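You operate a simulated robot arm through the tools that you are given. There is no shell and no other tool.

The job below is to be done with a simulated two-armed robot. You get a single attempt, and the scene is never put back.

Task
Push the grey plug into the mixer socket, latch it and switch on.
Fine: box switch off before the plug moves; throw the socket's catch; the green lamp must light.

It is judged by the outcome, as a careful person would: the job done as asked, and still so three seconds after it is handed in. It fails if anything else is knocked over, pushed out of place, dropped, spilled or broken.

Robot
Two 7-joint arms with two-finger parallel grippers on one trunk that stands fixed in place. Base frame: the origin is at the foot of the trunk, x ahead of it, y to its left, z up. Readings come in m, degrees, newtons and seconds.
The left shoulder is at [0.062, 0.196, 1.079], the right one opposite. With the tool pointing down near the work surface each hand reaches from about 0.28 to 0.7 m from the base axis, measured 20 degrees to its own side. Payload 1.57 kg a hand.
The tool frame of a hand sits at the grasp point between the pads (the TCP): z along the fingers, y along the line on which they close. The tips reach 0.03 m beyond it. Largest opening 0.11 m; finger width 0.024, thickness 0.012; the body of the gripper, 0.048 by 0.112 m, starts 0.078 m behind the TCP.
Orientation is that of the tool frame in the base frame, as [roll, pitch, yaw] about the fixed x, y, z axes, in that order (R = Rz(yaw) Ry(pitch) Rx(roll)). With the fingers straight down and closing along the base's y, the tool's x points along the base's -x, its y along +y and its z along -z.

Tools
- The arms move only by the tool arm_command. It takes "left_increments", "right_increments" or both (then of equal length, played together; a hand with none holds still); each is one flat list of numbers, 7 for each row, row after row: the shift along the tool's x, y, z in m, then the turn, a rotation vector about the tool's x, y, z in rad, then the finger opening in m, from 0 to 0.11. In form: [tx, ty, tz, rx, ry, rz, fingers, tx, ty, tz, rx, ry, rz, fingers, ...]. A call has 1 to 20 rows; each row shifts and turns the commanded pose from where the row before left it, along the tool's axes as they then stand. Rows are played at 5 a second. More than 0.05 m and 8.6 degrees between two rows, or a gripper value outside its range, and nothing of the call is played. Where a pose cannot be reached the arm comes as near as it can. A force on the tool above 40 N (or 10 N above the force at the start of the call, whichever is more), or a blocked arm, ends the call early, and 0.2 s more pass. Each finger travels about 0.072 m/s and halts on what it meets, pressing with about 25 N; the grip force reading is that of the motor and also rises with nothing between the fingers. The clock runs only during rows and for 0.2 s after the last one: add rows that do not move to give the fingers time. The reply holds the time, the measured pose of the TCP, the force on the tool along the base axes, the opening and the grip force, in the units named above and with some noise, with the torque about the TCP (base axes, N m) and any sound that the robot's microphone picked up.
- Cameras (640 x 400 px; columns grow to the right, rows downward): "scene" is now at [0.1049, -0.0298, 1.6612]; the picture's right is [-0.36, -0.93, -0.00], its down [-0.72, 0.28, -0.63] and it looks along [0.59, -0.23, -0.77] (base axes); focal length 353 px, centre (320, 200). "left" rides on the left gripper at [0.07, -0.016, -0.141] in its tool frame; the picture's right is [0.23, 0.97, 0.00], its down [-0.85, 0.20, -0.48] and it looks along [-0.47, 0.11, 0.88] (tool axes); focal length 222 px, centre (320, 200). "right" rides on the right gripper at [0.07, 0.016, -0.141] in its tool frame; the picture's right is [-0.23, 0.97, 0.00], its down [-0.86, -0.20, -0.48] and it looks along [-0.47, -0.11, 0.88] (tool axes); focal length 222 px, centre (320, 200). There is no depth. A picture from a camera that has moved, and an enlarged one, comes with that camera's place and axes in the base frame and with its lens.
- camera(camera): a new picture of that camera. The clock stands still meanwhile.
- move_column(by): slides the trunk up (or, below 0, down) by that many m; the arms and the scene camera ride with it, the base frame stays. It gives what a move gives, with no picture.
- head_to(pan, tilt): turns the head with the scene camera to pan (to the left, within 86 degrees either way) and tilt (down, from -29 to 69), counted from straight ahead of the robot. It gives what a move gives.
- zoom(camera, box): a new picture of the part [left, top, right, bottom] of that camera's present view, enlarged. The clock stands still meanwhile.
- job_done(): hands the job in; it is judged then, once.

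Places have to be worked out from the pictures, the camera data and where the tool is seen. Open the grippers and draw the arms clear of the work before you hand the job in, unless the task says otherwise.

The tools are called after ">>>" as name(argument=value, ...) on one line, values as JSON. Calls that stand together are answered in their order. arm_command: Moves the arms, as the interface text tells. Its arguments: {"type":"object","properties":{"left_increments":{"type":"array"},"right_increments":{"type":"array"}},"required":[]} The other tools are called the same way: move_column (by) slides the trunk up or down; head_to (pan, tilt) turns the head that bears the scene camera; camera (camera) takes a picture; zoom (camera, box) takes an enlarged picture of a part of a camera's view; job_done () hands the job in.

At the start:

```text
t: 0.0
left_eef_pos: [0.5088, 0.0858, 1.2254]
left_tool_rot: [180.0, -0.2, -180.0]
left_contact_force: [0.4, 0.5, 0.4]
left_ft_torque: [-0.03, -0.02, 0.02]
left_grip_width: 0.1099
left_gripper_force: 0.0
right_eef_pos: [0.4184, -0.366, 1.2163]
right_tool_rot: [179.8, -0.1, 180.0]
right_contact_force: [-0.2, 0.6, -0.1]
right_ft_torque: [-0.01, -0.03, 0.01]
right_grip_width: 0.1101
right_gripper_force: 0.1
trunk travel left (down, up): [-0.675, 0.315]
head pan, tilt: [-20.9, 50.6]
```

scene: 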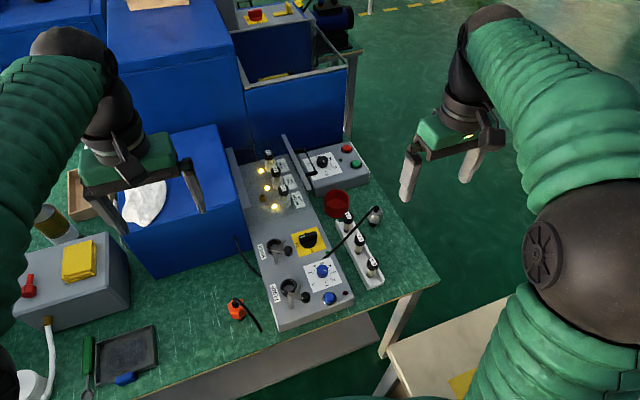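
right: 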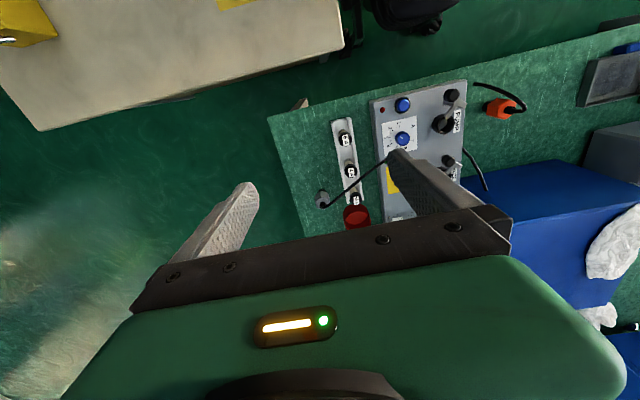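
left: 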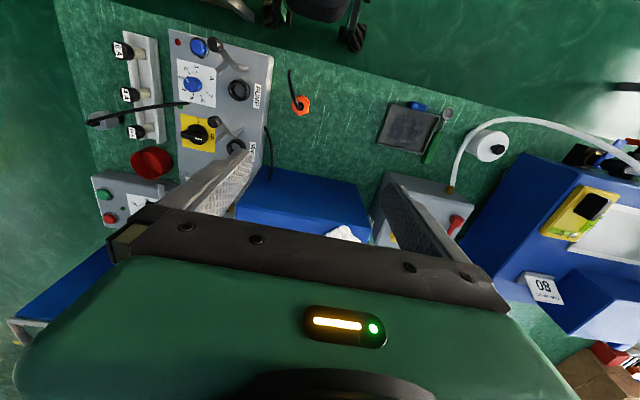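

I'll start by looking closer at the control box and the plugs around it before moving anything.

>>> zoom(camera="scene", box=[220, 200, 400, 340])

>>> zoom(camera="scene", box=[220, 120, 400, 230])

>>> zoom(camera="left", box=[80, 20, 320, 170])

```text
2.86 times, centred on (310, 270) of scene
camera zoom: at [0.1049, -0.0298, 1.6612], right [-0.36, -0.93, 0.0], down [-0.72, 0.28, -0.63], along [0.59, -0.23, -0.77], focal length 1008 px, centre (349, 0)
```

zoom: 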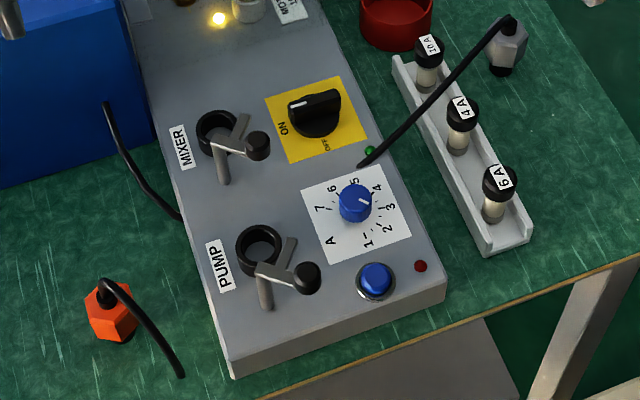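

```text
3.56 times, centred on (310, 175) of scene
camera zoom: at [0.1049, -0.0298, 1.6612], right [-0.36, -0.93, 0.0], down [-0.72, 0.28, -0.63], along [0.59, -0.23, -0.77], focal length 1254 px, centre (356, 289)
```

zoom: 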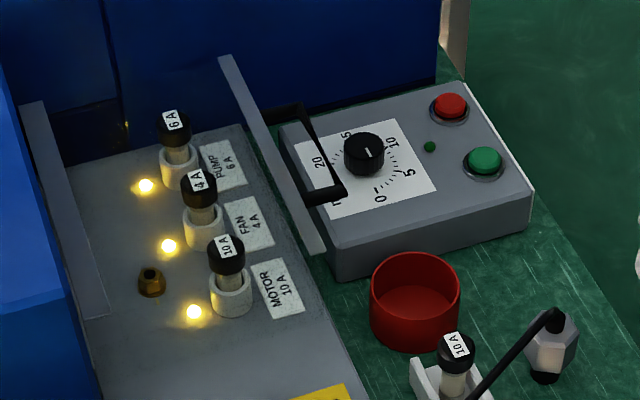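

```text
2.67 times, centred on (200, 95) of left
camera zoom: at [0.4397, 0.0697, 1.3673], right [-0.23, 0.97, 0.0], down [0.86, 0.2, 0.48], along [0.47, 0.11, -0.88], focal length 592 px, centre (640, 480)
```

zoom: 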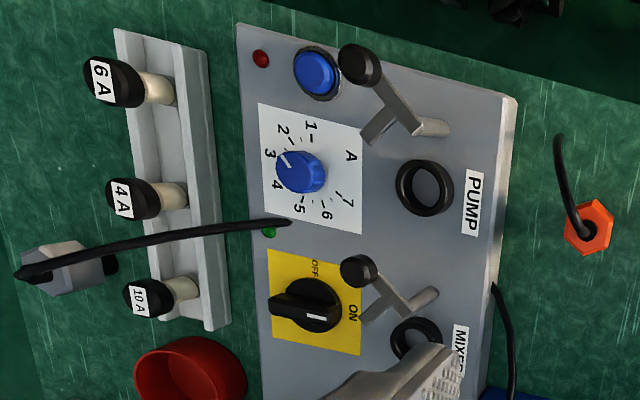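

The yellow rotary switch looks like it points to ON, with a MIXER socket and a lever catch beside it, and the grey plug lies to the right of the fuse rack. I'll zoom in further on each.

>>> zoom(camera="scene", box=[265, 215, 345, 265])

>>> zoom(camera="scene", box=[320, 190, 400, 240])

>>> zoom(camera="right", box=[300, 70, 540, 220])

```text
8.00 times, centred on (305, 240) of scene
camera zoom: at [0.1049, -0.0298, 1.6612], right [-0.36, -0.93, 0.0], down [-0.72, 0.28, -0.63], along [0.59, -0.23, -0.77], focal length 2822 px, centre (440, -120)
```

zoom: 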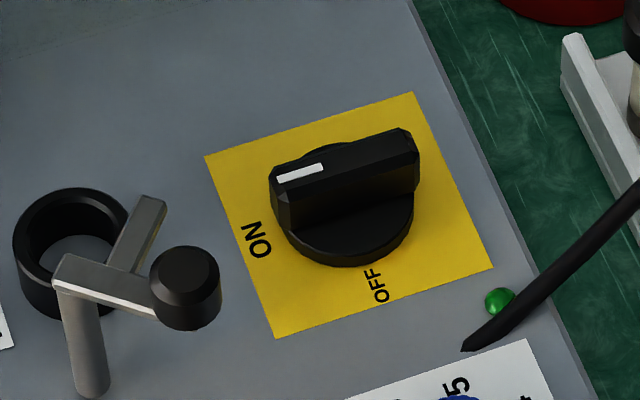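

```text
8.00 times, centred on (360, 215) of scene
camera zoom: at [0.1049, -0.0298, 1.6612], right [-0.36, -0.93, 0.0], down [-0.72, 0.28, -0.63], along [0.59, -0.23, -0.77], focal length 2822 px, centre (0, 80)
```

zoom: 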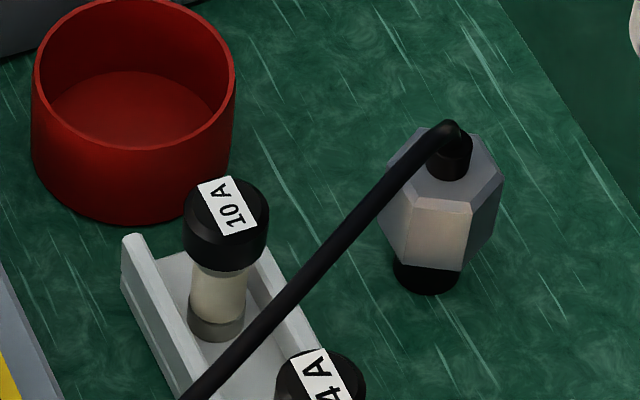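

```text
2.67 times, centred on (420, 145) of right
camera zoom: at [0.3486, -0.3497, 1.3576], right [0.23, 0.97, 0.0], down [0.86, -0.2, 0.48], along [0.47, -0.11, -0.88], focal length 592 px, centre (53, 347)
```

zoom: 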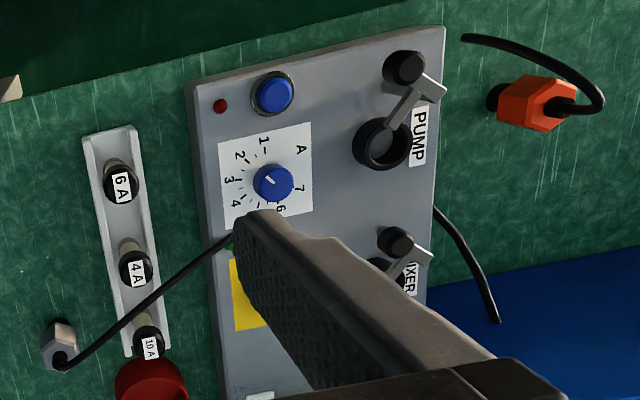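

From triangulation I place the switch knob near (0.624, -0.193, 0.82), the mixer socket near (0.64, -0.096), and the upright grey plug near (0.65, -0.415). I'll bring the right hand partway over the box, still high, for a close view.

>>> arm_command(right_increments=[-0.02, 0.03, 0.03, 0, 0, 0, 0.11, -0.02, 0.03, 0.03, 0, 0, 0, 0.11, -0.02, 0.03, 0.03, 0, 0, 0, 0.11, -0.02, 0.03, 0.03, 0, 0, 0, 0.11])

```text
t: 1.0
left_eef_pos: [0.51, 0.0877, 1.227]
left_tool_rot: [180.0, -0.1, -180.0]
left_contact_force: [-0.2, -0.4, 0.0]
left_ft_torque: [0.0, -0.01, -0.01]
left_grip_width: 0.1102
left_gripper_force: 0.0
right_eef_pos: [0.4967, -0.2426, 1.0951]
right_tool_rot: [180.0, 0.0, 180.0]
right_contact_force: [-0.3, 0.0, 0.2]
right_ft_torque: [0.0, 0.05, -0.01]
right_grip_width: 0.1101
right_gripper_force: 0.1
trunk travel left (down, up): [-0.675, 0.315]
head pan, tilt: [-20.9, 50.6]
```

The hand moved cleanly. Now I look through the right camera.

>>> camera(camera="right")

>>> zoom(camera="right", box=[200, 60, 440, 210])

>>> camera(camera="scene")

```text
taken
camera right: at [0.4272, -0.2257, 1.2361], right [0.23, 0.97, 0.0], down [0.86, -0.2, 0.48], along [0.47, -0.11, -0.88], focal length 222 px, centre (320, 200)
```

right: 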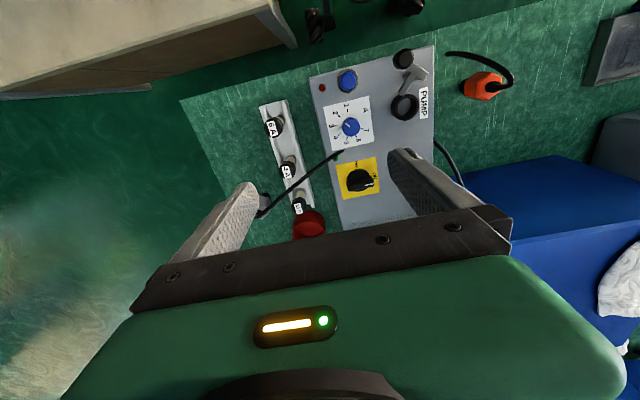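

```text
2.67 times, centred on (320, 135) of right
camera zoom: at [0.4272, -0.2257, 1.2361], right [0.23, 0.97, 0.0], down [0.86, -0.2, 0.48], along [0.47, -0.11, -0.88], focal length 592 px, centre (320, 373)
```

zoom: 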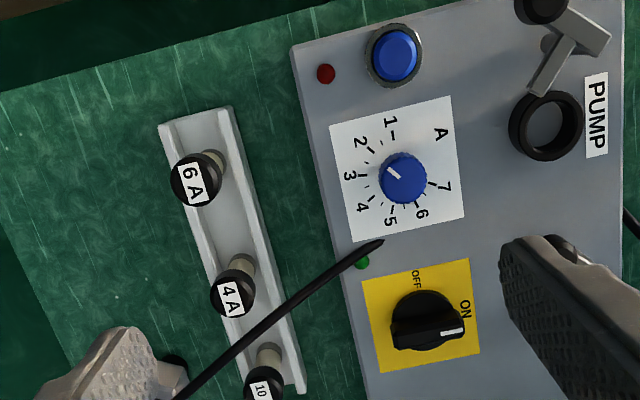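

```text
taken
camera scene: at [0.1074, -0.0283, 1.661], right [-0.36, -0.93, 0.0], down [-0.72, 0.28, -0.63], along [0.59, -0.23, -0.78], focal length 353 px, centre (320, 200)
```

scene: 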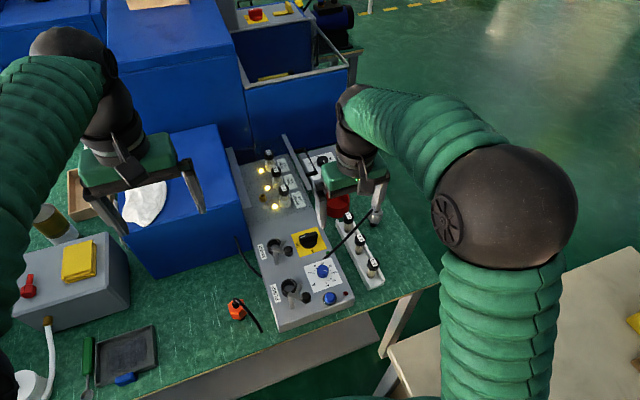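

The pointer clearly sits at ON, with OFF a quarter turn counter-clockwise seen from above. I'll study the catches and socket up close from the scene and left cameras.

>>> zoom(camera="scene", box=[255, 230, 305, 262])

>>> zoom(camera="scene", box=[265, 265, 325, 310])

>>> zoom(camera="left", box=[190, 20, 270, 70])

>>> zoom(camera="left", box=[190, 90, 270, 160])

```text
12.50 times, centred on (280, 246) of scene
camera zoom: at [0.1074, -0.0283, 1.661], right [-0.36, -0.93, 0.0], down [-0.72, 0.28, -0.63], along [0.59, -0.23, -0.78], focal length 4409 px, centre (820, -375)
```

zoom: 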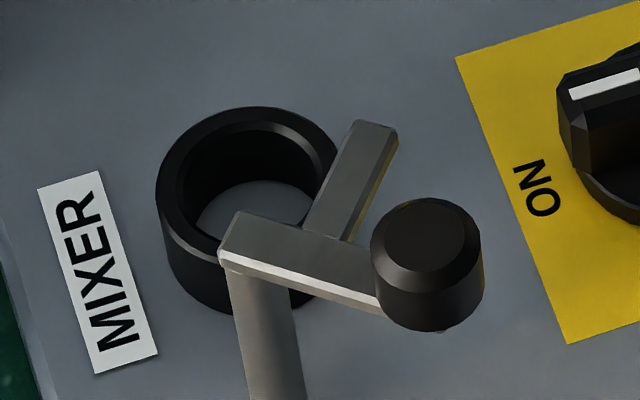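

```text
8.89 times, centred on (295, 288) of scene
camera zoom: at [0.1074, -0.0283, 1.661], right [-0.36, -0.93, 0.0], down [-0.72, 0.28, -0.63], along [0.59, -0.23, -0.78], focal length 3135 px, centre (542, -578)
```

zoom: 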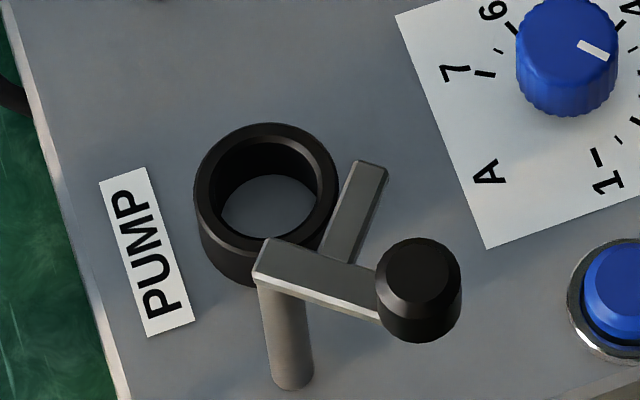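

```text
8.00 times, centred on (230, 45) of left
camera zoom: at [0.4402, 0.0708, 1.367], right [-0.23, 0.97, 0.0], down [0.86, 0.2, 0.48], along [0.46, 0.11, -0.88], focal length 1777 px, centre (1040, 1440)
```

zoom: 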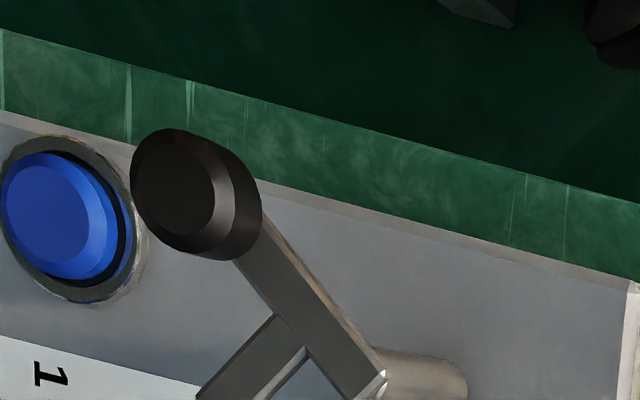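

```text
5.71 times, centred on (230, 125) of left
camera zoom: at [0.4402, 0.0708, 1.367], right [-0.23, 0.97, 0.0], down [0.86, 0.2, 0.48], along [0.46, 0.11, -0.88], focal length 1269 px, centre (834, 629)
```

zoom: 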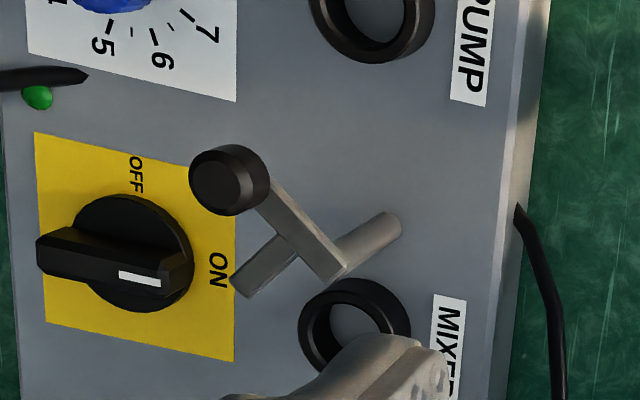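

The catch is a vertical pivot post (near 0.593, -0.088) carrying a knobbed arm and a side tongue that would swing over the plug. Next I'll get a closer look at the grey plug and how its cable runs.

>>> arm_command(right_increments=[-0.004, -0.029, 0.015, 0, 0, 0, 0.11, -0.004, -0.029, 0.015, 0, 0, 0, 0.11, -0.004, -0.029, 0.015, 0, 0, 0, 0.11, -0.004, -0.029, 0.015, 0, 0, 0, 0.11, -0.004, -0.029, 0.015, 0, 0, 0, 0.11])

>>> camera(camera="right")

>>> zoom(camera="right", box=[240, 90, 400, 190])

```text
t: 2.2
left_eef_pos: [0.5096, 0.0857, 1.2253]
left_tool_rot: [179.9, -0.1, -179.9]
left_contact_force: [0.1, -0.1, -1.3]
left_ft_torque: [0.04, -0.02, -0.04]
left_grip_width: 0.1098
left_gripper_force: 0.1
right_eef_pos: [0.5211, -0.3925, 1.0193]
right_tool_rot: [179.8, 0.0, 180.0]
right_contact_force: [-0.3, -1.5, 0.6]
right_ft_torque: [0.02, 0.02, -0.05]
right_grip_width: 0.1099
right_gripper_force: 0.1
trunk travel left (down, up): [-0.675, 0.315]
head pan, tilt: [-20.9, 50.6]
```

```text
taken
camera right: at [0.4497, -0.3762, 1.1611], right [0.23, 0.97, 0.0], down [0.86, -0.2, 0.48], along [0.47, -0.11, -0.88], focal length 222 px, centre (320, 200)
```

right: 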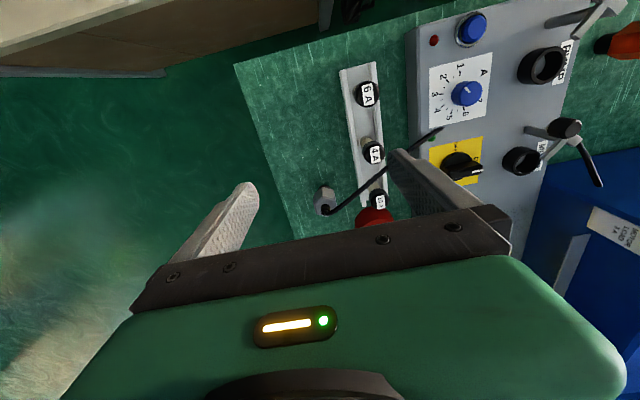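

```text
4.00 times, centred on (320, 140) of right
camera zoom: at [0.4497, -0.3762, 1.1611], right [0.23, 0.97, 0.0], down [0.86, -0.2, 0.48], along [0.47, -0.11, -0.88], focal length 888 px, centre (320, 440)
```

zoom: 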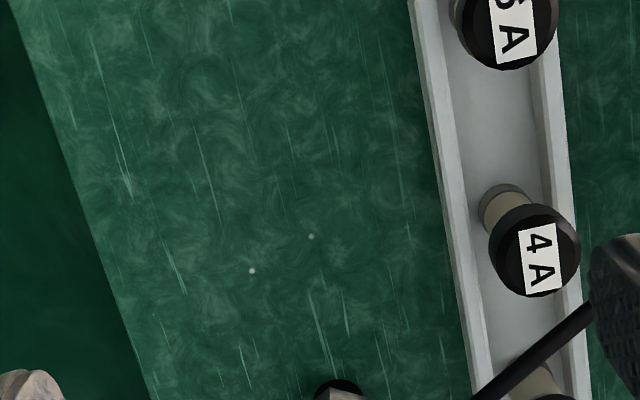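

The plug is just lower in the frame than my zoom; I'll zoom on it and on the catch, which now shows from another angle.

>>> zoom(camera="right", box=[290, 155, 450, 255])

>>> zoom(camera="right", box=[420, 90, 620, 215])

```text
4.00 times, centred on (370, 205) of right
camera zoom: at [0.4497, -0.3762, 1.1611], right [0.23, 0.97, 0.0], down [0.86, -0.2, 0.48], along [0.47, -0.11, -0.88], focal length 888 px, centre (120, 180)
```

zoom: 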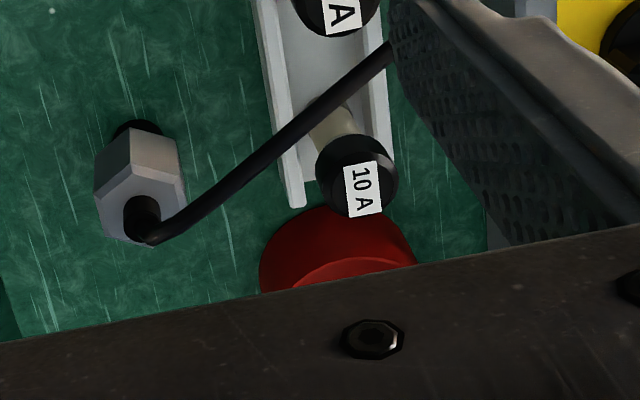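

```text
3.20 times, centred on (520, 152) of right
camera zoom: at [0.4497, -0.3762, 1.1611], right [0.23, 0.97, 0.0], down [0.86, -0.2, 0.48], along [0.47, -0.11, -0.88], focal length 711 px, centre (-320, 352)
```

zoom: 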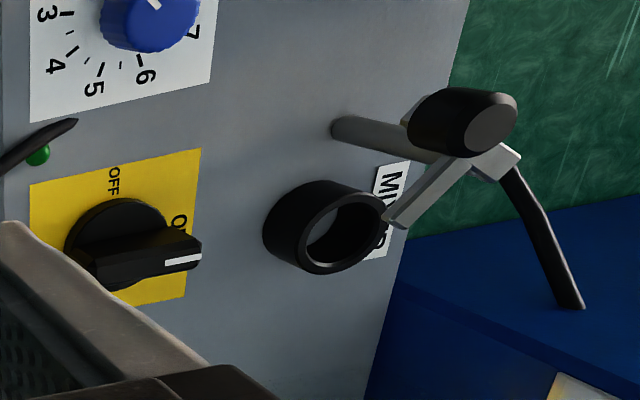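

The knob axis comes out at about (0.626, -0.188) from several views, and the plug stands at about (0.643, -0.413), top of its hex at z≈0.83. I'll now move over the switch and turn the hand a quarter so that the fingers straddle the knob bar, still well above it.

>>> arm_command(right_increments=[-0.0131, 0.0256, 0.0086, 0, 0, 0, 0.08, -0.0131, 0.0256, 0.0086, 0, 0, 0, 0.08, -0.0131, 0.0256, 0.0086, 0, 0, 0, 0.08, -0.0131, 0.0256, 0.0086, 0, 0, 0, 0.08, -0.0131, 0.0256, 0.0086, 0, 0, 0, 0.08, -0.0131, 0.0256, 0.0086, 0, 0, 0, 0.08, -0.0131, 0.0256, 0.0086, 0, 0, 0, 0.08, -0.0131, 0.0256, 0.0086, 0, 0, 0, 0.08, 0, 0, 0, 0, 0, 0.1428, 0.08, 0, 0, 0, 0, 0, 0.1428, 0.08, 0, 0, 0, 0, 0, 0.1428, 0.08, 0, 0, 0, 0, 0, 0.1428, 0.08, 0, 0, 0, 0, 0, 0.1428, 0.08, 0, 0, 0, 0, 0, 0.1428, 0.08, 0, 0, 0, 0, 0, 0.1428, 0.08, 0, 0, 0, 0, 0, 0.1428, 0.08, 0, 0, 0, 0, 0, 0.1428, 0.08, 0, 0, 0, 0, 0, 0.1428, 0.08, 0, 0, 0, 0, 0, 0.1428, 0.08])

>>> camera(camera="right")

>>> camera(camera="scene")

```text
t: 6.2
left_eef_pos: [0.5081, 0.0881, 1.2264]
left_tool_rot: [-180.0, 0.0, -180.0]
left_contact_force: [-0.2, 0.7, -0.2]
left_ft_torque: [0.01, -0.01, -0.03]
left_grip_width: 0.11
left_gripper_force: 0.0
right_eef_pos: [0.6227, -0.1844, 0.9548]
right_tool_rot: [180.0, 0.1, 89.8]
right_contact_force: [0.2, 0.1, -1.0]
right_ft_torque: [0.0, 0.03, -0.04]
right_grip_width: 0.0798
right_gripper_force: 0.1
trunk travel left (down, up): [-0.675, 0.315]
head pan, tilt: [-20.9, 50.6]
```

```text
taken
camera right: at [0.6381, -0.1153, 1.0951], right [0.97, -0.23, 0.0], down [-0.2, -0.85, 0.48], along [-0.11, -0.47, -0.88], focal length 222 px, centre (320, 200)
```

right: 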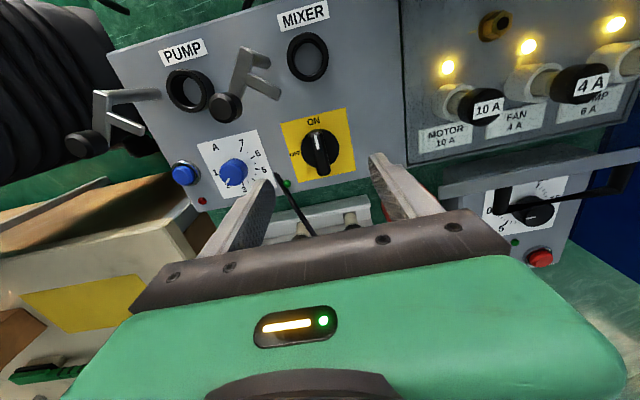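

```text
taken
camera scene: at [0.1061, -0.0287, 1.6611], right [-0.36, -0.93, 0.0], down [-0.72, 0.28, -0.63], along [0.59, -0.23, -0.77], focal length 353 px, centre (320, 200)
```

scene: 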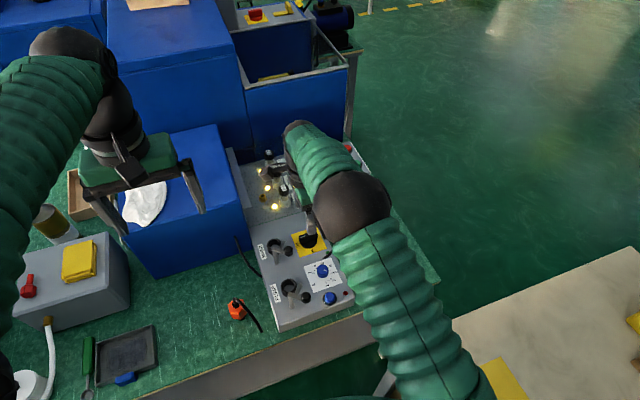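

The hand arrived with yaw 90°, and the knob appears between the fingers almost exactly in line. I'll zoom to check alignment and bar geometry.

>>> zoom(camera="right", box=[240, 90, 400, 190])

>>> zoom(camera="right", box=[200, 20, 340, 110])

```text
4.00 times, centred on (320, 140) of right
camera zoom: at [0.6381, -0.1153, 1.0951], right [0.97, -0.23, 0.0], down [-0.2, -0.85, 0.48], along [-0.11, -0.47, -0.88], focal length 888 px, centre (320, 440)
```

zoom: 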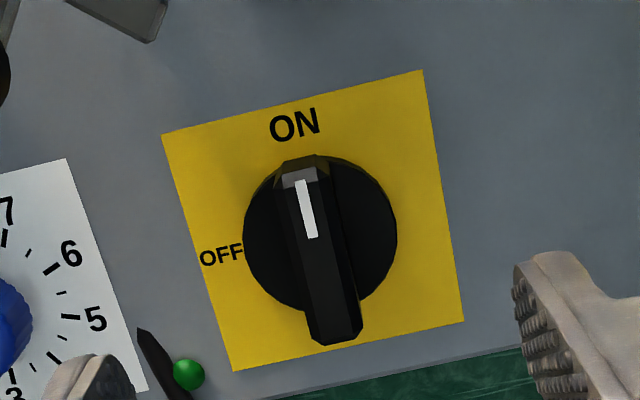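

```text
4.44 times, centred on (270, 65) of right
camera zoom: at [0.6381, -0.1153, 1.0951], right [0.97, -0.23, 0.0], down [-0.2, -0.85, 0.48], along [-0.11, -0.47, -0.88], focal length 987 px, centre (542, 800)
```

zoom: 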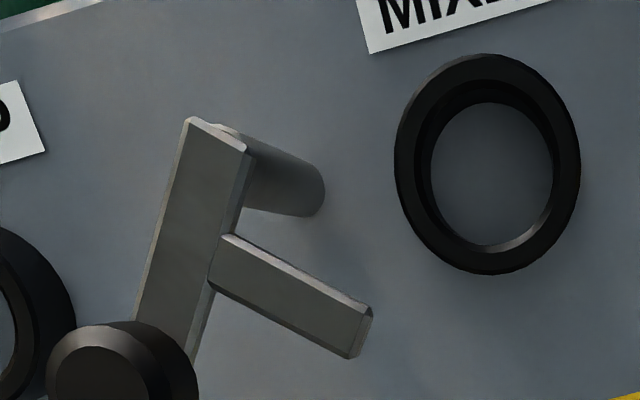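

I measure the knob bar centred at about (0.621, -0.191), aligned with y, about 16 mm wide. I'll correct by 6 mm/2 mm, narrow the fingers to 50 mm and come down most of the way.

>>> arm_command(right_increments=[-0.006, -0.002, 0, 0, 0, 0, 0.05, 0, 0, 0.015, 0, 0, 0, 0.05, 0, 0, 0.015, 0, 0, 0, 0.05, 0, 0, 0.015, 0, 0, 0, 0.05, 0, 0, 0.015, 0, 0, 0, 0.05, 0, 0, 0.015, 0, 0, 0, 0.05])

>>> camera(camera="right")

>>> zoom(camera="right", box=[240, 110, 400, 210])

>>> zoom(camera="left", box=[80, 60, 240, 160])

```text
t: 7.6
left_eef_pos: [0.5083, 0.0876, 1.2262]
left_tool_rot: [-180.0, 0.0, -180.0]
left_contact_force: [0.6, -0.6, -0.3]
left_ft_torque: [-0.01, -0.03, 0.0]
left_grip_width: 0.1102
left_gripper_force: 0.2
right_eef_pos: [0.6191, -0.1922, 0.8797]
right_tool_rot: [-180.0, 0.0, 90.0]
right_contact_force: [0.4, -0.2, -0.3]
right_ft_torque: [-0.03, 0.01, -0.01]
right_grip_width: 0.0502
right_gripper_force: 0.1
trunk travel left (down, up): [-0.675, 0.315]
head pan, tilt: [-20.9, 50.6]
```

```text
taken
camera right: at [0.6365, -0.1226, 1.021], right [0.97, -0.23, 0.0], down [-0.2, -0.86, 0.48], along [-0.11, -0.47, -0.88], focal length 222 px, centre (320, 200)
```

right: 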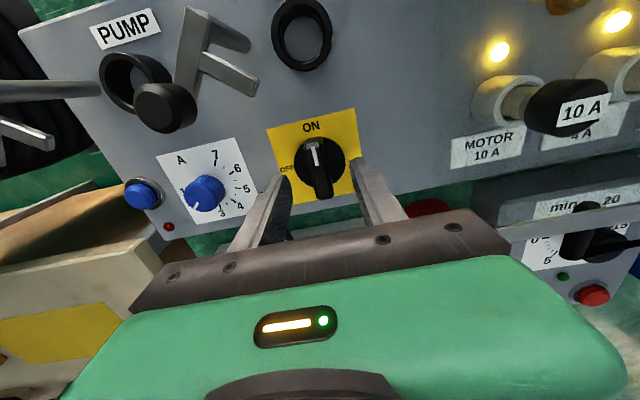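

```text
4.00 times, centred on (320, 160) of right
camera zoom: at [0.6365, -0.1226, 1.021], right [0.97, -0.23, 0.0], down [-0.2, -0.86, 0.48], along [-0.11, -0.47, -0.88], focal length 888 px, centre (320, 360)
```

zoom: 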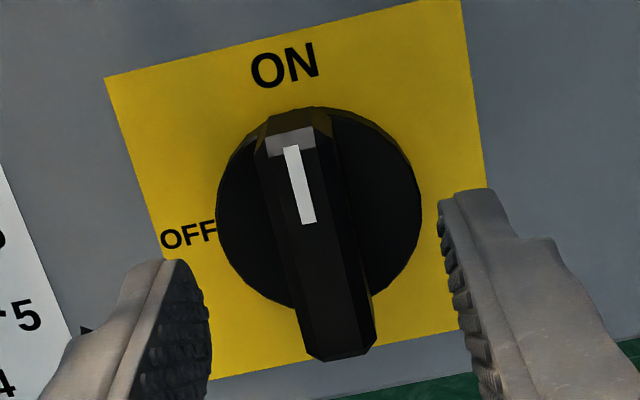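

```text
4.00 times, centred on (160, 110) of left
camera zoom: at [0.4391, 0.0704, 1.3676], right [-0.23, 0.97, 0.0], down [0.86, 0.2, 0.48], along [0.47, 0.11, -0.88], focal length 888 px, centre (960, 560)
```

zoom: 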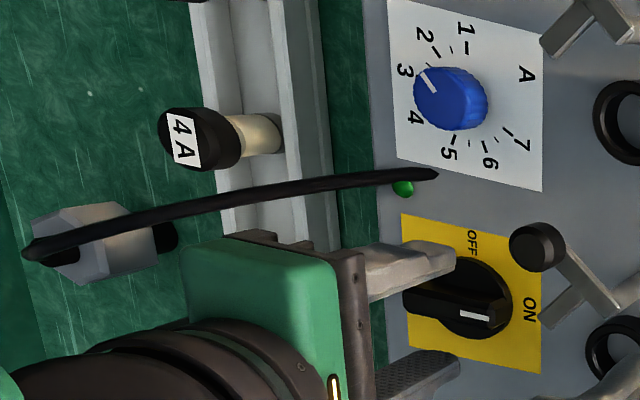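

The bar is centred between the fingers. I'll lower about 24 mm in small steps, watching for contact force.

>>> arm_command(right_increments=[0.001, 0.001, 0.006, 0, 0, 0, 0.05, 0, 0, 0.006, 0, 0, 0, 0.05, 0, 0, 0.006, 0, 0, 0, 0.05, 0, 0, 0.006, 0, 0, 0, 0.05, 0, 0, 0, 0, 0, 0, 0.05])

>>> zoom(camera="right", box=[240, 110, 400, 210])

>>> zoom(camera="left", box=[140, 80, 240, 145])

```text
t: 8.8
left_eef_pos: [0.508, 0.0867, 1.227]
left_tool_rot: [-180.0, -0.1, 179.9]
left_contact_force: [-0.6, -0.2, -0.1]
left_ft_torque: [0.0, 0.02, 0.03]
left_grip_width: 0.1098
left_gripper_force: 0.0
right_eef_pos: [0.6212, -0.1909, 0.8533]
right_tool_rot: [180.0, -0.1, 90.0]
right_contact_force: [-0.1, 0.0, 0.2]
right_ft_torque: [0.01, 0.03, 0.0]
right_grip_width: 0.0502
right_gripper_force: 0.0
trunk travel left (down, up): [-0.675, 0.315]
head pan, tilt: [-20.9, 50.6]
```

```text
4.00 times, centred on (320, 160) of right
camera zoom: at [0.6376, -0.1208, 0.9948], right [0.97, -0.23, 0.0], down [-0.2, -0.86, 0.48], along [-0.11, -0.47, -0.88], focal length 888 px, centre (320, 360)
```

zoom: 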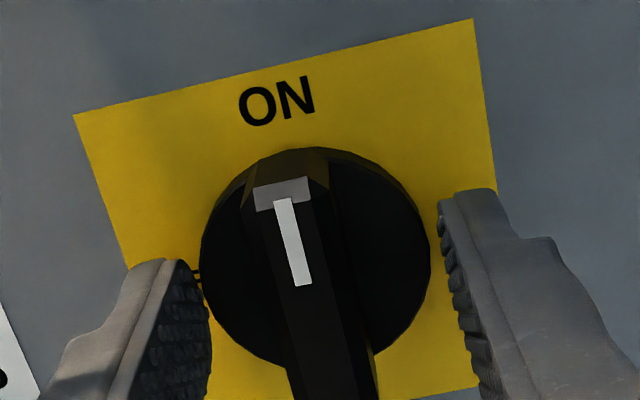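

```text
6.15 times, centred on (190, 112) of left
camera zoom: at [0.4385, 0.0705, 1.3678], right [-0.23, 0.97, 0.0], down [0.86, 0.2, 0.48], along [0.47, 0.11, -0.88], focal length 1367 px, centre (1120, 738)
```

zoom: 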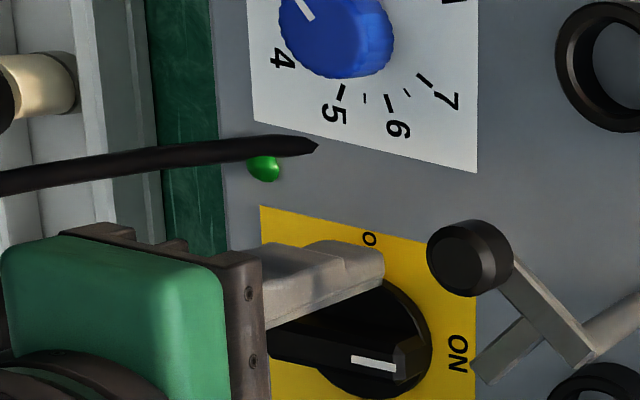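

No contact yet and the fingertips now straddle the bar at about z=0.823. I'll close on it.

>>> arm_command(right_increments=[0, 0, 0, 0, 0, 0, 0.02, 0, 0, 0, 0, 0, 0, 0.0, 0, 0, 0, 0, 0, 0, 0.0, 0, 0, 0, 0, 0, 0, 0.0])

>>> zoom(camera="right", box=[240, 110, 400, 210])

>>> zoom(camera="left", box=[140, 80, 240, 145])

```text
t: 9.8
left_eef_pos: [0.5082, 0.0873, 1.2251]
left_tool_rot: [180.0, 0.0, 179.9]
left_contact_force: [0.2, -0.4, 0.7]
left_ft_torque: [0.0, 0.0, 0.01]
left_grip_width: 0.1099
left_gripper_force: 0.0
right_eef_pos: [0.6208, -0.1893, 0.8542]
right_tool_rot: [-180.0, 0.0, 90.0]
right_contact_force: [-5.5, 0.6, -2.4]
right_ft_torque: [0.06, 0.38, -0.01]
right_grip_width: 0.0454
right_gripper_force: 44.4
trunk travel left (down, up): [-0.675, 0.315]
head pan, tilt: [-20.9, 50.6]
```

```text
4.00 times, centred on (320, 160) of right
camera zoom: at [0.6369, -0.1208, 0.9948], right [0.97, -0.23, 0.0], down [-0.2, -0.86, 0.48], along [-0.11, -0.47, -0.88], focal length 888 px, centre (320, 360)
```

zoom: 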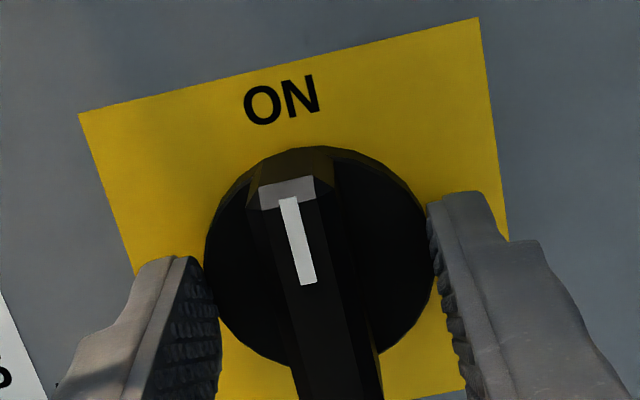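

```text
6.15 times, centred on (190, 112) of left
camera zoom: at [0.4379, 0.0705, 1.3679], right [-0.23, 0.97, 0.0], down [0.85, 0.2, 0.48], along [0.47, 0.11, -0.88], focal length 1367 px, centre (1120, 738)
```

zoom: 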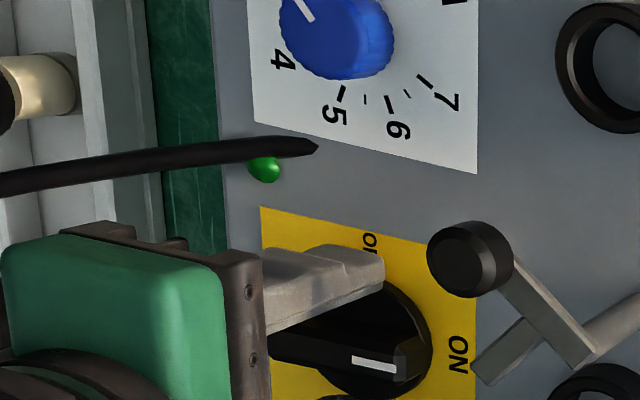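

The fingers stopped at 45 mm – they met the round skirt, so I'm a bit too low. I'll reopen, rise 13 mm and close on the bar itself.

>>> arm_command(right_increments=[0, 0, 0, 0, 0, 0, 0.055, 0, 0, 0, 0, 0, 0, 0.055, 0, 0, -0.0065, 0, 0, 0, 0.055, 0, 0, -0.0065, 0, 0, 0, 0.055, 0, 0, 0, 0, 0, 0, 0.03, 0, 0, 0, 0, 0, 0, 0.0, 0, 0, 0, 0, 0, 0, 0.0, 0, 0, 0, 0, 0, 0, 0.0])

>>> zoom(camera="right", box=[240, 110, 400, 210])

>>> zoom(camera="left", box=[140, 80, 240, 145])

```text
t: 11.6
left_eef_pos: [0.5068, 0.0868, 1.2265]
left_tool_rot: [-180.0, 0.0, 179.9]
left_contact_force: [-0.6, -0.4, -0.1]
left_ft_torque: [0.05, 0.01, 0.02]
left_grip_width: 0.1097
left_gripper_force: 0.1
right_eef_pos: [0.6202, -0.1887, 0.8668]
right_tool_rot: [180.0, -0.1, 90.0]
right_contact_force: [-5.4, 0.8, -0.8]
right_ft_torque: [-0.07, 0.17, -0.02]
right_grip_width: 0.0158
right_gripper_force: 31.7
trunk travel left (down, up): [-0.675, 0.315]
head pan, tilt: [-20.9, 50.6]
```

```text
4.00 times, centred on (320, 160) of right
camera zoom: at [0.6368, -0.1196, 1.0086], right [0.97, -0.23, 0.0], down [-0.2, -0.86, 0.48], along [-0.11, -0.47, -0.88], focal length 888 px, centre (320, 360)
```

zoom: 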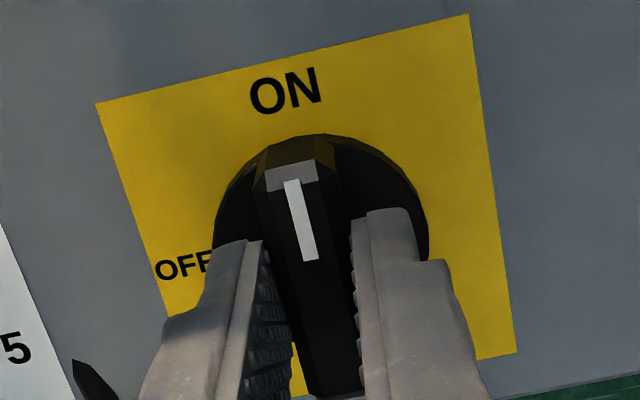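

```text
6.15 times, centred on (190, 112) of left
camera zoom: at [0.4377, 0.0706, 1.368], right [-0.23, 0.97, 0.0], down [0.85, 0.2, 0.48], along [0.47, 0.11, -0.88], focal length 1367 px, centre (1120, 738)
```

zoom: 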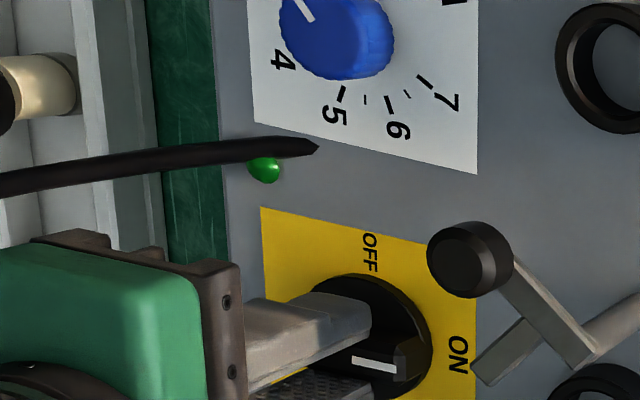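

The grip is now on the bar at 15.8 mm. I'll turn counter-clockwise (seen from above) a quarter turn towards OFF.

>>> arm_command(right_increments=[-0.001, 0, 0, 0, 0, -0.1428, 0.0, 0, 0, 0, 0, 0, -0.1428, 0.0, 0, 0, 0, 0, 0, -0.1428, 0.0, 0, 0, 0, 0, 0, -0.1428, 0.0, 0, 0, 0, 0, 0, -0.1428, 0.0, 0, 0, 0, 0, 0, -0.1428, 0.0])

>>> zoom(camera="left", box=[140, 80, 240, 145])

>>> zoom(camera="right", box=[200, 80, 400, 210])

```text
t: 13.0
left_eef_pos: [0.5073, 0.0872, 1.2268]
left_tool_rot: [179.9, 0.1, -180.0]
left_contact_force: [-0.3, 0.4, -0.2]
left_ft_torque: [0.01, 0.02, -0.02]
left_grip_width: 0.1101
left_gripper_force: 0.0
right_eef_pos: [0.6206, -0.1907, 0.8681]
right_tool_rot: [180.0, 0.1, 139.3]
right_contact_force: [-9.8, 4.6, -2.4]
right_ft_torque: [0.47, 0.41, -0.01]
right_grip_width: 0.0159
right_gripper_force: 31.6
trunk travel left (down, up): [-0.675, 0.315]
head pan, tilt: [-20.9, 50.6]
```

```text
6.15 times, centred on (190, 112) of left
camera zoom: at [0.4373, 0.0718, 1.3681], right [-0.23, 0.97, 0.0], down [0.85, 0.2, 0.48], along [0.47, 0.11, -0.88], focal length 1367 px, centre (1120, 738)
```

zoom: 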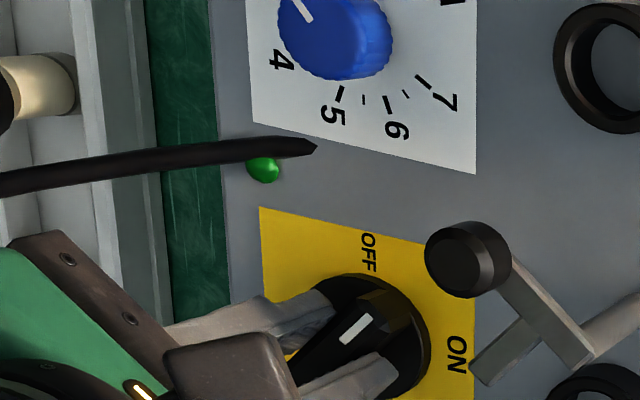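

```text
3.08 times, centred on (300, 145) of right
camera zoom: at [0.5777, -0.1317, 1.0086], right [0.81, 0.59, 0.0], down [0.52, -0.71, 0.48], along [0.28, -0.39, -0.88], focal length 684 px, centre (382, 369)
```

zoom: 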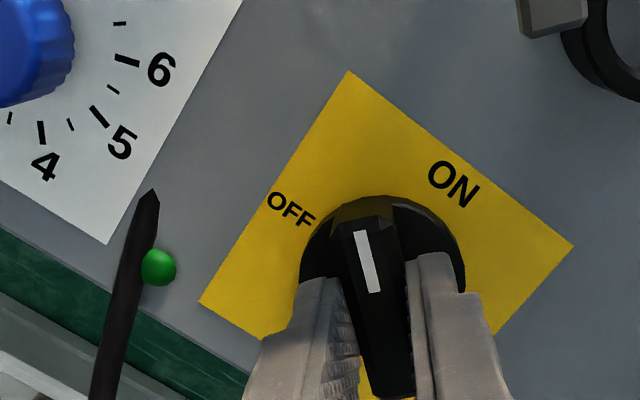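

The knob follows the hand (about half way). I'll finish the remaining ~41°.

>>> arm_command(right_increments=[0.001, 0, 0, 0, 0, -0.1428, 0.0, 0, 0, 0, 0, 0, -0.1428, 0.0, 0, 0, 0, 0, 0, -0.1428, 0.0, 0, 0, 0, 0, 0, -0.1428, 0.0, 0, 0, 0, 0, 0, -0.1428, 0.0, 0, 0, 0, 0, 0, 0, 0.0])

>>> zoom(camera="left", box=[140, 80, 240, 145])

>>> zoom(camera="right", box=[200, 80, 400, 210])

```text
t: 14.4
left_eef_pos: [0.5075, 0.0874, 1.2278]
left_tool_rot: [-179.9, 0.0, 180.0]
left_contact_force: [0.9, 0.1, -0.3]
left_ft_torque: [-0.03, 0.0, -0.01]
left_grip_width: 0.1101
left_gripper_force: 0.0
right_eef_pos: [0.6201, -0.1897, 0.8684]
right_tool_rot: [-180.0, 0.1, -179.8]
right_contact_force: [-10.2, 3.7, -6.2]
right_ft_torque: [0.16, 0.25, -0.05]
right_grip_width: 0.0161
right_gripper_force: 31.4
trunk travel left (down, up): [-0.675, 0.315]
head pan, tilt: [-20.9, 50.6]
```

```text
6.15 times, centred on (190, 112) of left
camera zoom: at [0.4378, 0.0712, 1.368], right [-0.23, 0.97, 0.0], down [0.85, 0.2, 0.48], along [0.47, 0.11, -0.88], focal length 1367 px, centre (1120, 738)
```

zoom: 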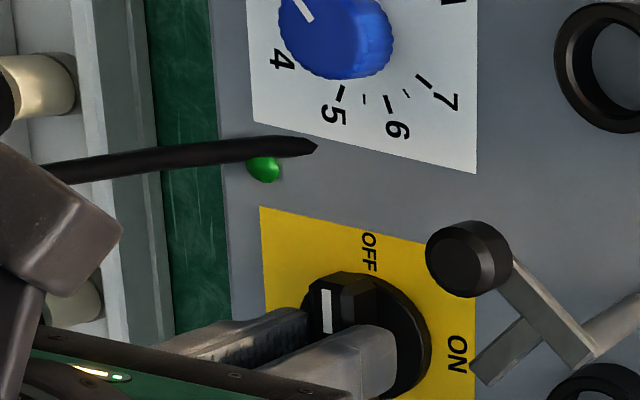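

```text
3.08 times, centred on (300, 145) of right
camera zoom: at [0.5501, -0.1739, 1.0086], right [0.23, 0.97, 0.0], down [0.86, -0.2, 0.48], along [0.47, -0.11, -0.88], focal length 684 px, centre (382, 369)
```

zoom: 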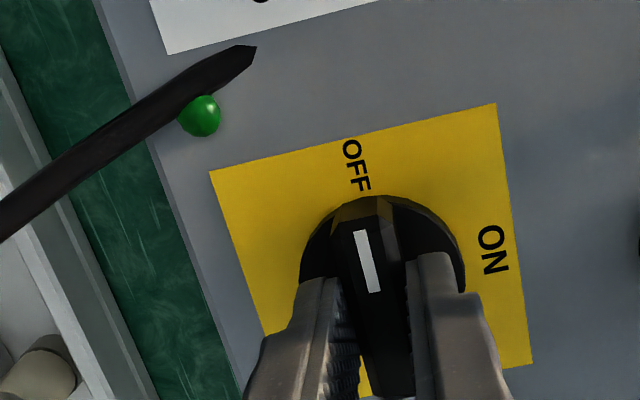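

The pointer is now at OFF. I'll open, lift straight off, and confirm it stays there.

>>> arm_command(right_increments=[0, 0, 0, 0, 0, 0, 0.05, 0, 0, 0, 0, 0, 0, 0.05, 0, 0, 0, 0, 0, 0, 0.05, 0, 0, -0.02, 0, 0, 0, 0.05, 0, 0, -0.03, 0, 0, 0, 0.05, 0, 0, -0.03, 0, 0, 0, 0.05, 0, 0, -0.03, 0, 0, 0, 0.06])

>>> camera(camera="right")

>>> zoom(camera="right", box=[240, 90, 400, 190])

>>> zoom(camera="left", box=[80, 60, 240, 160])

```text
t: 16.0
left_eef_pos: [0.5068, 0.0866, 1.2269]
left_tool_rot: [179.9, 0.0, -180.0]
left_contact_force: [-0.3, -0.3, 0.1]
left_ft_torque: [-0.01, -0.01, -0.02]
left_grip_width: 0.1104
left_gripper_force: 0.1
right_eef_pos: [0.6188, -0.1901, 0.9763]
right_tool_rot: [180.0, 0.0, 180.0]
right_contact_force: [-0.2, 0.2, 0.0]
right_ft_torque: [-0.03, 0.0, 0.01]
right_grip_width: 0.06
right_gripper_force: 0.0
trunk travel left (down, up): [-0.675, 0.315]
head pan, tilt: [-20.9, 50.6]
```

```text
taken
camera right: at [0.5496, -0.1741, 1.1185], right [0.23, 0.97, 0.0], down [0.86, -0.2, 0.48], along [0.47, -0.11, -0.88], focal length 222 px, centre (320, 200)
```

right: 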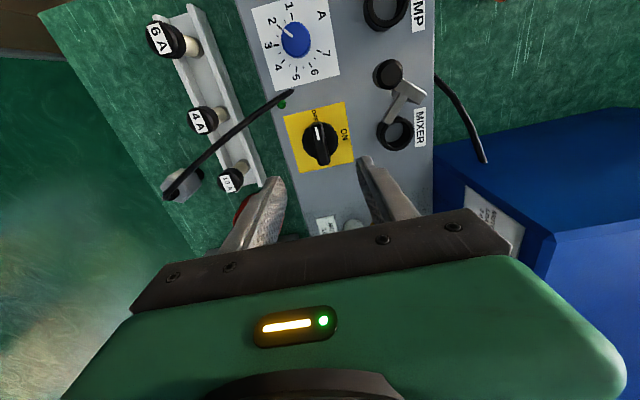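

```text
4.00 times, centred on (320, 140) of right
camera zoom: at [0.5496, -0.1741, 1.1185], right [0.23, 0.97, 0.0], down [0.86, -0.2, 0.48], along [0.47, -0.11, -0.88], focal length 888 px, centre (320, 440)
```

zoom: 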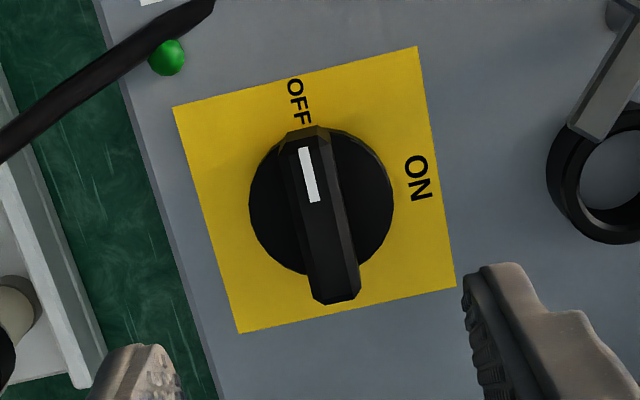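

```text
4.00 times, centred on (160, 110) of left
camera zoom: at [0.4379, 0.0707, 1.368], right [-0.23, 0.97, 0.0], down [0.85, 0.2, 0.48], along [0.47, 0.11, -0.88], focal length 888 px, centre (960, 560)
```

zoom: 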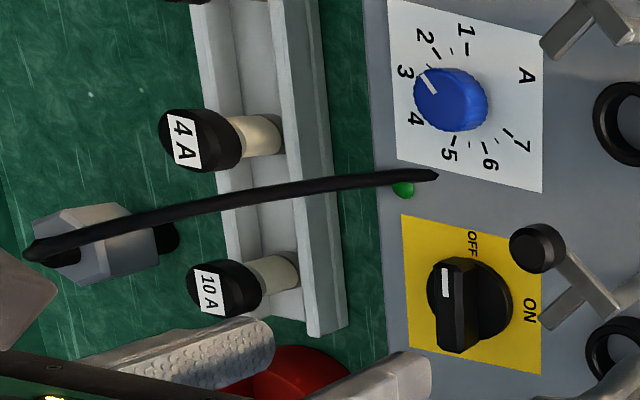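

The switch is OFF and stays there. Before grasping the plug I want to know how far the blue cabinet and its surroundings intrude near the mixer socket, since the stiff cable will swing that way.

>>> zoom(camera="scene", box=[100, 110, 300, 290])

>>> zoom(camera="right", box=[340, 20, 640, 260])

>>> zoom(camera="left", box=[160, 80, 400, 250])

```text
2.22 times, centred on (200, 200) of scene
camera zoom: at [0.1053, -0.0286, 1.6611], right [-0.36, -0.93, 0.0], down [-0.72, 0.28, -0.63], along [0.59, -0.23, -0.77], focal length 784 px, centre (587, 200)
```

zoom: 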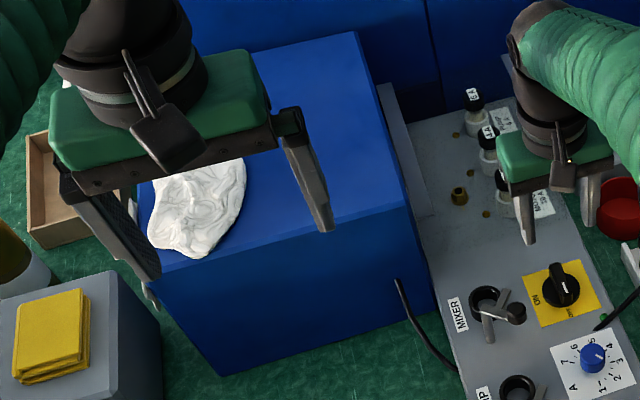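

```text
1.67 times, centred on (490, 140) of right
camera zoom: at [0.5496, -0.1741, 1.1185], right [0.23, 0.97, 0.0], down [0.86, -0.2, 0.48], along [0.47, -0.11, -0.88], focal length 370 px, centre (37, 300)
```

zoom: 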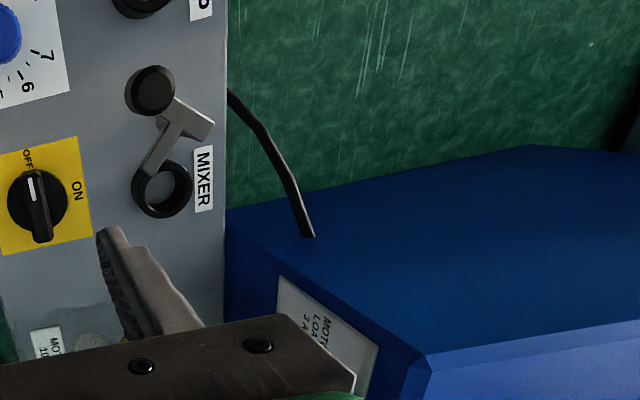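

```text
2.35 times, centred on (280, 165) of left
camera zoom: at [0.4379, 0.0707, 1.368], right [-0.23, 0.97, 0.0], down [0.85, 0.2, 0.48], along [0.47, 0.11, -0.88], focal length 523 px, centre (414, 282)
```

zoom: 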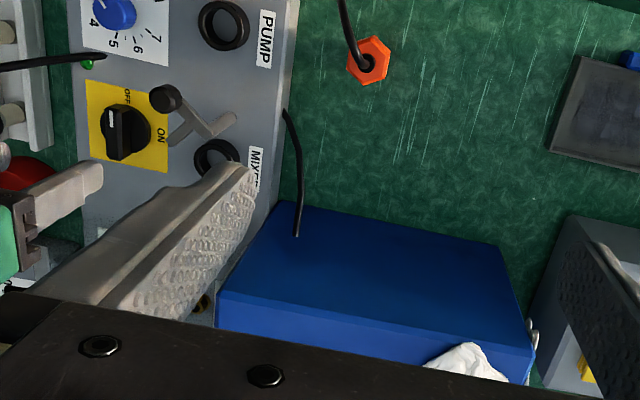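

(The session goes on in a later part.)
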